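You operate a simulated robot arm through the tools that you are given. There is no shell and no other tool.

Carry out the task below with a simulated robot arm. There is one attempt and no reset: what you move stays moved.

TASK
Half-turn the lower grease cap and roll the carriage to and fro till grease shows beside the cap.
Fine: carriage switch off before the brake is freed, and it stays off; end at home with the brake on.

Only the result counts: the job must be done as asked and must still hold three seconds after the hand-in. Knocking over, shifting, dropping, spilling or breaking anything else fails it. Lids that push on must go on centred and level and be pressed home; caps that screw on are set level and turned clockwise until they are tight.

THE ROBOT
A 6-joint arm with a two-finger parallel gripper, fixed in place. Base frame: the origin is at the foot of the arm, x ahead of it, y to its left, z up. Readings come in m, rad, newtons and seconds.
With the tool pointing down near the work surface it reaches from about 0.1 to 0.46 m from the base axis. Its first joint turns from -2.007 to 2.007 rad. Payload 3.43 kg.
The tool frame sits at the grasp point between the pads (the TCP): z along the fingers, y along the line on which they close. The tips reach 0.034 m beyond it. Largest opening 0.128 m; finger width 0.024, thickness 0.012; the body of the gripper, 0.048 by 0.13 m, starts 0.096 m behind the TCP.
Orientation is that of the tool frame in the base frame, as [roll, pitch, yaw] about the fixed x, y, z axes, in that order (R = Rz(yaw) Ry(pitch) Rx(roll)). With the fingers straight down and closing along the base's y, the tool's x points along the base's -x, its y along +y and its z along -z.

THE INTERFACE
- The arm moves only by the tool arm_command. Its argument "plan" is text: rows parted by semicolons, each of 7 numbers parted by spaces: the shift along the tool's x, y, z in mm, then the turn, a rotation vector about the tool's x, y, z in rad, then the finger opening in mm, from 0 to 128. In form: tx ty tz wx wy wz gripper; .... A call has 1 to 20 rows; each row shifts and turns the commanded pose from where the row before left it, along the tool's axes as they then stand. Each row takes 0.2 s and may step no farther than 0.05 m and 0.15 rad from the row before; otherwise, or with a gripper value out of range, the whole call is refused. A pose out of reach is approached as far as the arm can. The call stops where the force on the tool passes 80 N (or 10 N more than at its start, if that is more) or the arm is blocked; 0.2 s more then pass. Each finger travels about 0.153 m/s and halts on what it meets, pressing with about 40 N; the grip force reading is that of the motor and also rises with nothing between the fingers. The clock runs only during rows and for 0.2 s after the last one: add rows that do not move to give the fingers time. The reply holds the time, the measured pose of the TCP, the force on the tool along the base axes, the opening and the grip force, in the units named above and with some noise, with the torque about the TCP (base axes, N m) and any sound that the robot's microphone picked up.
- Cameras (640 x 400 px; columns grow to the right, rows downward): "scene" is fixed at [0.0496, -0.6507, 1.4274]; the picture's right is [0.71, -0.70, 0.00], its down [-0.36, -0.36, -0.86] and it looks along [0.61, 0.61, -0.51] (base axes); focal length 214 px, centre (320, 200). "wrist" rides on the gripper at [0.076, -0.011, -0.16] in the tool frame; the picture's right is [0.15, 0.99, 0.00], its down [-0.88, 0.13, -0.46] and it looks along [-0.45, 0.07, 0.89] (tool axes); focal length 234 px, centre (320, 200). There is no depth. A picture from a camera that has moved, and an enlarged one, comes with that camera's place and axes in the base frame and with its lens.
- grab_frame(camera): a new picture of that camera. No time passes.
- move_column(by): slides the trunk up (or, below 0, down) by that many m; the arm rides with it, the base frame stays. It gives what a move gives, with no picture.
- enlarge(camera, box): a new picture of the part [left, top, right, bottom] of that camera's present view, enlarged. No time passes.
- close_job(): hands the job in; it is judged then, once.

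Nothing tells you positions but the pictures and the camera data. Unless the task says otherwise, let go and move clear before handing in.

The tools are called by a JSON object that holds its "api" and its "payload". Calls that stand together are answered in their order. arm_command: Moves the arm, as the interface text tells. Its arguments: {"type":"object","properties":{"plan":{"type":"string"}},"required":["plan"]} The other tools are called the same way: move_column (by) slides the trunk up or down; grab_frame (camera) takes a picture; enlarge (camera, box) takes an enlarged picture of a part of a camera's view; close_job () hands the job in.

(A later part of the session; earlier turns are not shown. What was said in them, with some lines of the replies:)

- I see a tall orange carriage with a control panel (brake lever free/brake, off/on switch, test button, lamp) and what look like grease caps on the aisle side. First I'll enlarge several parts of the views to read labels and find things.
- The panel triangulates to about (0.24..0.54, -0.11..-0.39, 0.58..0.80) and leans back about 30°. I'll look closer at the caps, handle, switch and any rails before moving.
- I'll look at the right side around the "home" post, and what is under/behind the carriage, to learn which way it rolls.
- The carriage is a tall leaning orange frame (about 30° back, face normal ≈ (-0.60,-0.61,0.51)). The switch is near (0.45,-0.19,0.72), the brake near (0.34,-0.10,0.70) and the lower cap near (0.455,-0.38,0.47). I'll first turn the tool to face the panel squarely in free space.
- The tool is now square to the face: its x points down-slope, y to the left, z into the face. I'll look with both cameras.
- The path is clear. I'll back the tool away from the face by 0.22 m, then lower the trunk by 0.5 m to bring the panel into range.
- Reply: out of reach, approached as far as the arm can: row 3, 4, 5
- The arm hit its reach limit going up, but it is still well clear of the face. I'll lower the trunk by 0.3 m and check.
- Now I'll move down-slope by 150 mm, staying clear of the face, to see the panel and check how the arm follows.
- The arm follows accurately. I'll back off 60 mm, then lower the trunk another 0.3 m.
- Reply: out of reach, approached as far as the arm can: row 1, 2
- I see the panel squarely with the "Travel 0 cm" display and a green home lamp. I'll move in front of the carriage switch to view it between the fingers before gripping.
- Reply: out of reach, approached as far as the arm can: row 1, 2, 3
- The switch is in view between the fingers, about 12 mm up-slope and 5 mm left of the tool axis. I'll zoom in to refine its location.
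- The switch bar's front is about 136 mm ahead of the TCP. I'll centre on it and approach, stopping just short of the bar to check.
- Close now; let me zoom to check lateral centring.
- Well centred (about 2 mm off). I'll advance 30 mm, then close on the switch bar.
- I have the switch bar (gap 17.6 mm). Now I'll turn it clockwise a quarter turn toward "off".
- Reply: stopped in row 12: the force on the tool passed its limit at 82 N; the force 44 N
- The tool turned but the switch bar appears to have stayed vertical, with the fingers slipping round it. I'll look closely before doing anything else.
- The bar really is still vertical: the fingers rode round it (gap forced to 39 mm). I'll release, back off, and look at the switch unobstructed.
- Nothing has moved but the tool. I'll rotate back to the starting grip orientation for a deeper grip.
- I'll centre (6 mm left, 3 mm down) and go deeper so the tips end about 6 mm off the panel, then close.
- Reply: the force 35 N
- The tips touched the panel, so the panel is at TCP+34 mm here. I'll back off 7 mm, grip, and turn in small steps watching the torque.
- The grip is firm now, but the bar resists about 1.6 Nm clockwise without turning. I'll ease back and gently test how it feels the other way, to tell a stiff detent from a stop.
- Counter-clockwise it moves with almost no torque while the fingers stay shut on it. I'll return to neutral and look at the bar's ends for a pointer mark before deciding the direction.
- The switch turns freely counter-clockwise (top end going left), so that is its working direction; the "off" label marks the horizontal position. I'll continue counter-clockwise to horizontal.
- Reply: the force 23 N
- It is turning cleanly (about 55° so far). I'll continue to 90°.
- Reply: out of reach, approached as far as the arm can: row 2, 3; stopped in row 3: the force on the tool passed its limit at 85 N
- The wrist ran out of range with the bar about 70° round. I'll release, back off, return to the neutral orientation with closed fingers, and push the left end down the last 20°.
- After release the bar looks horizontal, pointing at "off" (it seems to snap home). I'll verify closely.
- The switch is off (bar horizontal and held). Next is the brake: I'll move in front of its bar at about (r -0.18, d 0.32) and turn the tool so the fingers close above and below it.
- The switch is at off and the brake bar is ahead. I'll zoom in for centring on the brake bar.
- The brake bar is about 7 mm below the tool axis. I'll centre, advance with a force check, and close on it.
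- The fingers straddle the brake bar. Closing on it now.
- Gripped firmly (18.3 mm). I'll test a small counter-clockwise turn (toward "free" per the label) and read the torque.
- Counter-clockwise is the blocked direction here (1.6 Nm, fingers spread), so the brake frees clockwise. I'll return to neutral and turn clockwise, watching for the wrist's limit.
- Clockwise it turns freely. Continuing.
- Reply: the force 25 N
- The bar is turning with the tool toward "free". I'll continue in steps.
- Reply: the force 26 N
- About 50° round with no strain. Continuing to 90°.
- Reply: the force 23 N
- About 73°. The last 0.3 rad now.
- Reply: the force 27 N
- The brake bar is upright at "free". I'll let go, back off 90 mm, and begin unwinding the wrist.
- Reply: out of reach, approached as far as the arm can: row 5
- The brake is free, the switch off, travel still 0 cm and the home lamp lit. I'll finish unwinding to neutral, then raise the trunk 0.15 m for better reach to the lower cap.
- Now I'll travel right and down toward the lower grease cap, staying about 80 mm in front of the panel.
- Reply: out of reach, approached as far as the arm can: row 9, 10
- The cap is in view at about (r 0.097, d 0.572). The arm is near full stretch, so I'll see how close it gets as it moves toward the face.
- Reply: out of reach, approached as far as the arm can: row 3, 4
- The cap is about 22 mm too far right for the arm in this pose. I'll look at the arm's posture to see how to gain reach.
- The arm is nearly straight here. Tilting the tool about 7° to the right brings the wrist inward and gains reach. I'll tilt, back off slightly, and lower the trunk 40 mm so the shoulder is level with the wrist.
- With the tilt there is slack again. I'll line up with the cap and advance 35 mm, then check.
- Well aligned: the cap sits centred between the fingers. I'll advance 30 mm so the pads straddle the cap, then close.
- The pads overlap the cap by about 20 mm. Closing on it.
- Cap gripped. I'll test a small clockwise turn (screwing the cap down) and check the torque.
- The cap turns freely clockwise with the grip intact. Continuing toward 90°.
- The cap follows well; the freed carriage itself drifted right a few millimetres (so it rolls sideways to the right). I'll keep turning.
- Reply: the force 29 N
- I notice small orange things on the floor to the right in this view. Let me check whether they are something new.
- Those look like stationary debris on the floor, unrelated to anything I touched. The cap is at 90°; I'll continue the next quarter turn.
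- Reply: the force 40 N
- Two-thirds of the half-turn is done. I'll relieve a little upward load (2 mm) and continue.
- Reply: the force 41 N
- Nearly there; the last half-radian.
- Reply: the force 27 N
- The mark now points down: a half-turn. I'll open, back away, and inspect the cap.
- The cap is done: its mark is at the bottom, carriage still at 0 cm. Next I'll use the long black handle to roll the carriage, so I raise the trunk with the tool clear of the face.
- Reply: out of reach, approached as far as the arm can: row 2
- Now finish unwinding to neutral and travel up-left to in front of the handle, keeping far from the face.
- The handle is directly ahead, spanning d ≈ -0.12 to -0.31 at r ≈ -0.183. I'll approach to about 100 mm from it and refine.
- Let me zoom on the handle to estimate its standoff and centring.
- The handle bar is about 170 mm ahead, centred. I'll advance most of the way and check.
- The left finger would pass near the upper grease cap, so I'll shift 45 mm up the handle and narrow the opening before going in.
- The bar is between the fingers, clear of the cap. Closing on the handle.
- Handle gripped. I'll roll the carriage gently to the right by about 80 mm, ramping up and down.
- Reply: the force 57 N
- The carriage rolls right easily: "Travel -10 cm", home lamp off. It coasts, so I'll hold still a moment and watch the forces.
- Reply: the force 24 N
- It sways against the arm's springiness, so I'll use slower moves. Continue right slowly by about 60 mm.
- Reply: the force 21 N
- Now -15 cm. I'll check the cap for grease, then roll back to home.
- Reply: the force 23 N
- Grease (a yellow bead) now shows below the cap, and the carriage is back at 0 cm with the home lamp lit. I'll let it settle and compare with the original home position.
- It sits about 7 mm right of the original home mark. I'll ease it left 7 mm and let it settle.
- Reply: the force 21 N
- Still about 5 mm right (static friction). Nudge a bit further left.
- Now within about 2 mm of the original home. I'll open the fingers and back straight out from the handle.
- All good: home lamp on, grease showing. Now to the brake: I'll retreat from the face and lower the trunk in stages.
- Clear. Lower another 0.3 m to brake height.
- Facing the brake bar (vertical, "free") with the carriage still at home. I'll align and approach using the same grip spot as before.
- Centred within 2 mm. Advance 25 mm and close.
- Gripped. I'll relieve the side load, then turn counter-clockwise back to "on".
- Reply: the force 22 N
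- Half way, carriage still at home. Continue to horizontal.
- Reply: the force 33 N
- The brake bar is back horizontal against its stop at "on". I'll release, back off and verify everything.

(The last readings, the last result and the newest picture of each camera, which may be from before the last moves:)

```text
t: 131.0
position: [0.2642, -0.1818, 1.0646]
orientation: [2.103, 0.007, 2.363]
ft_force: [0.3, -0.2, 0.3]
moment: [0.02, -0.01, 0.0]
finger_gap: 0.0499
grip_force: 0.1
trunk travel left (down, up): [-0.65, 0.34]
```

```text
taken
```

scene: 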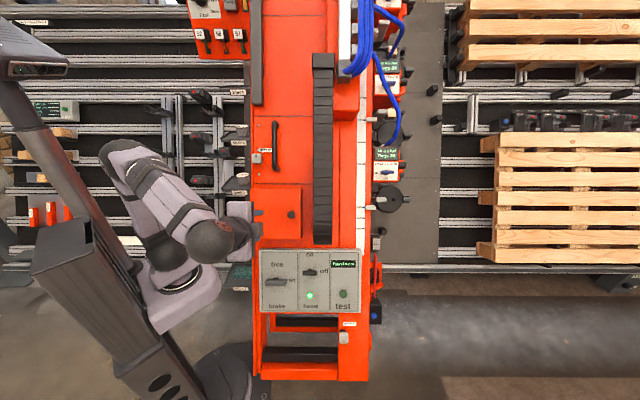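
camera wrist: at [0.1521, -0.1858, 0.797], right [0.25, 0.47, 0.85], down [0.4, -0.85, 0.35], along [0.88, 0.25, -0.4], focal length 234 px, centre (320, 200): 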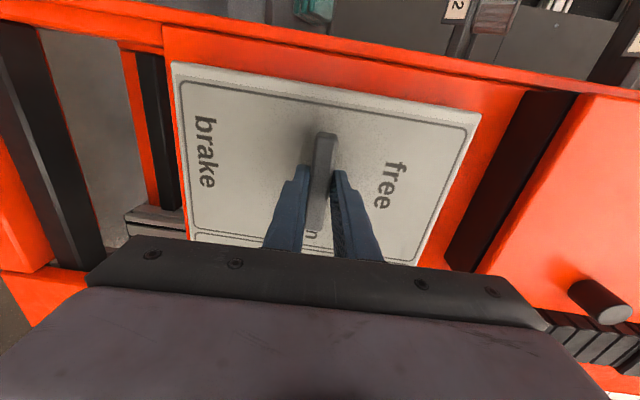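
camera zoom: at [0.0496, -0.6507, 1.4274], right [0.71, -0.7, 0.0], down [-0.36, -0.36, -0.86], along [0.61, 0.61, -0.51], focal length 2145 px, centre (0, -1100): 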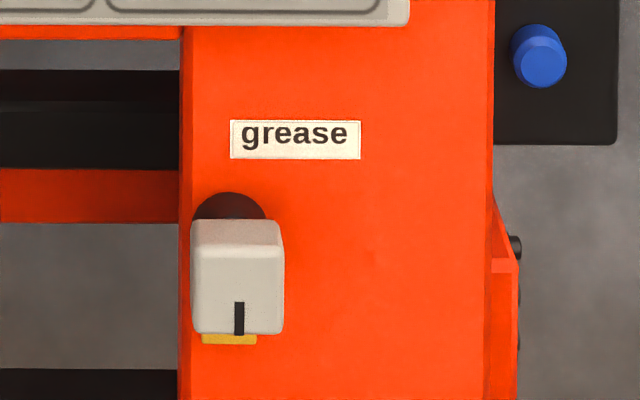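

Everything reads right: brake on, switch off, home lamp lit, travel 0, grease showing. One last close look at the switch and brake bars before handing in.

{"api": "enlarge", "payload": {"camera": "scene", "box": [256, 245, 336, 295]}}

{"api": "enlarge", "payload": {"camera": "scene", "box": [200, 90, 360, 190]}}

```text
8.00 times, centred on (296, 270) of scene
camera zoom: at [0.0496, -0.6507, 1.4274], right [0.71, -0.7, 0.0], down [-0.36, -0.36, -0.86], along [0.61, 0.61, -0.51], focal length 1716 px, centre (512, -360)
```

zoom: 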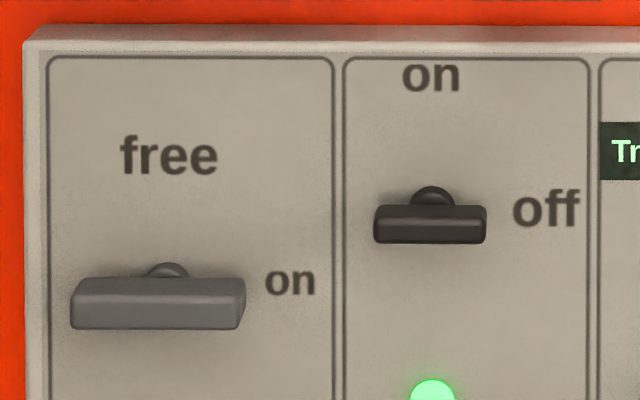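

```text
4.00 times, centred on (280, 140) of scene
camera zoom: at [0.0496, -0.6507, 1.4274], right [0.71, -0.7, 0.0], down [-0.36, -0.36, -0.86], along [0.61, 0.61, -0.51], focal length 858 px, centre (480, 440)
```

zoom: 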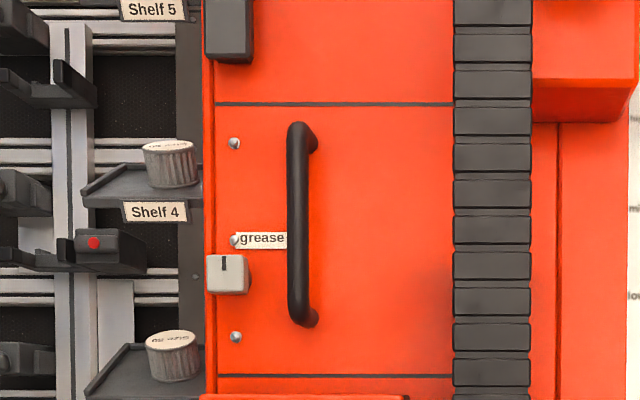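

The switch bar is at "off", the brake bar is at "on", and the upper cap is untouched. The lower cap is half-turned with grease beside it, the carriage is at home, and the arm is clear, so I'm handing in.

{"api": "close_job", "payload": {}}

```text
The job is handed in.
```

I gave the lower grease cap a half-turn clockwise and rolled the carriage out and back by its handle. Grease now shows just below the cap.

- **Switch:** I turned the carriage switch off before freeing the brake, and it is still off.
- **Rolling:** the carriage rolled to the right to about 15 cm on the display and back once. I stopped there because grease was already showing.
- **End state:** the carriage is back at home with the home lamp lit and travel at 0 cm. The brake is on and the arm is clear of the machine.

- **Turning direction:** both the switch and the brake turned the opposite way from what their labels suggest. My first clockwise try on the switch slipped round it without moving it. The brake also blocked against its stop briefly before I reversed direction.
- **Debris:** there are a few small orange pieces on the floor to the right of the carriage. I had no earlier close view of that spot, but nothing I touched is near them.
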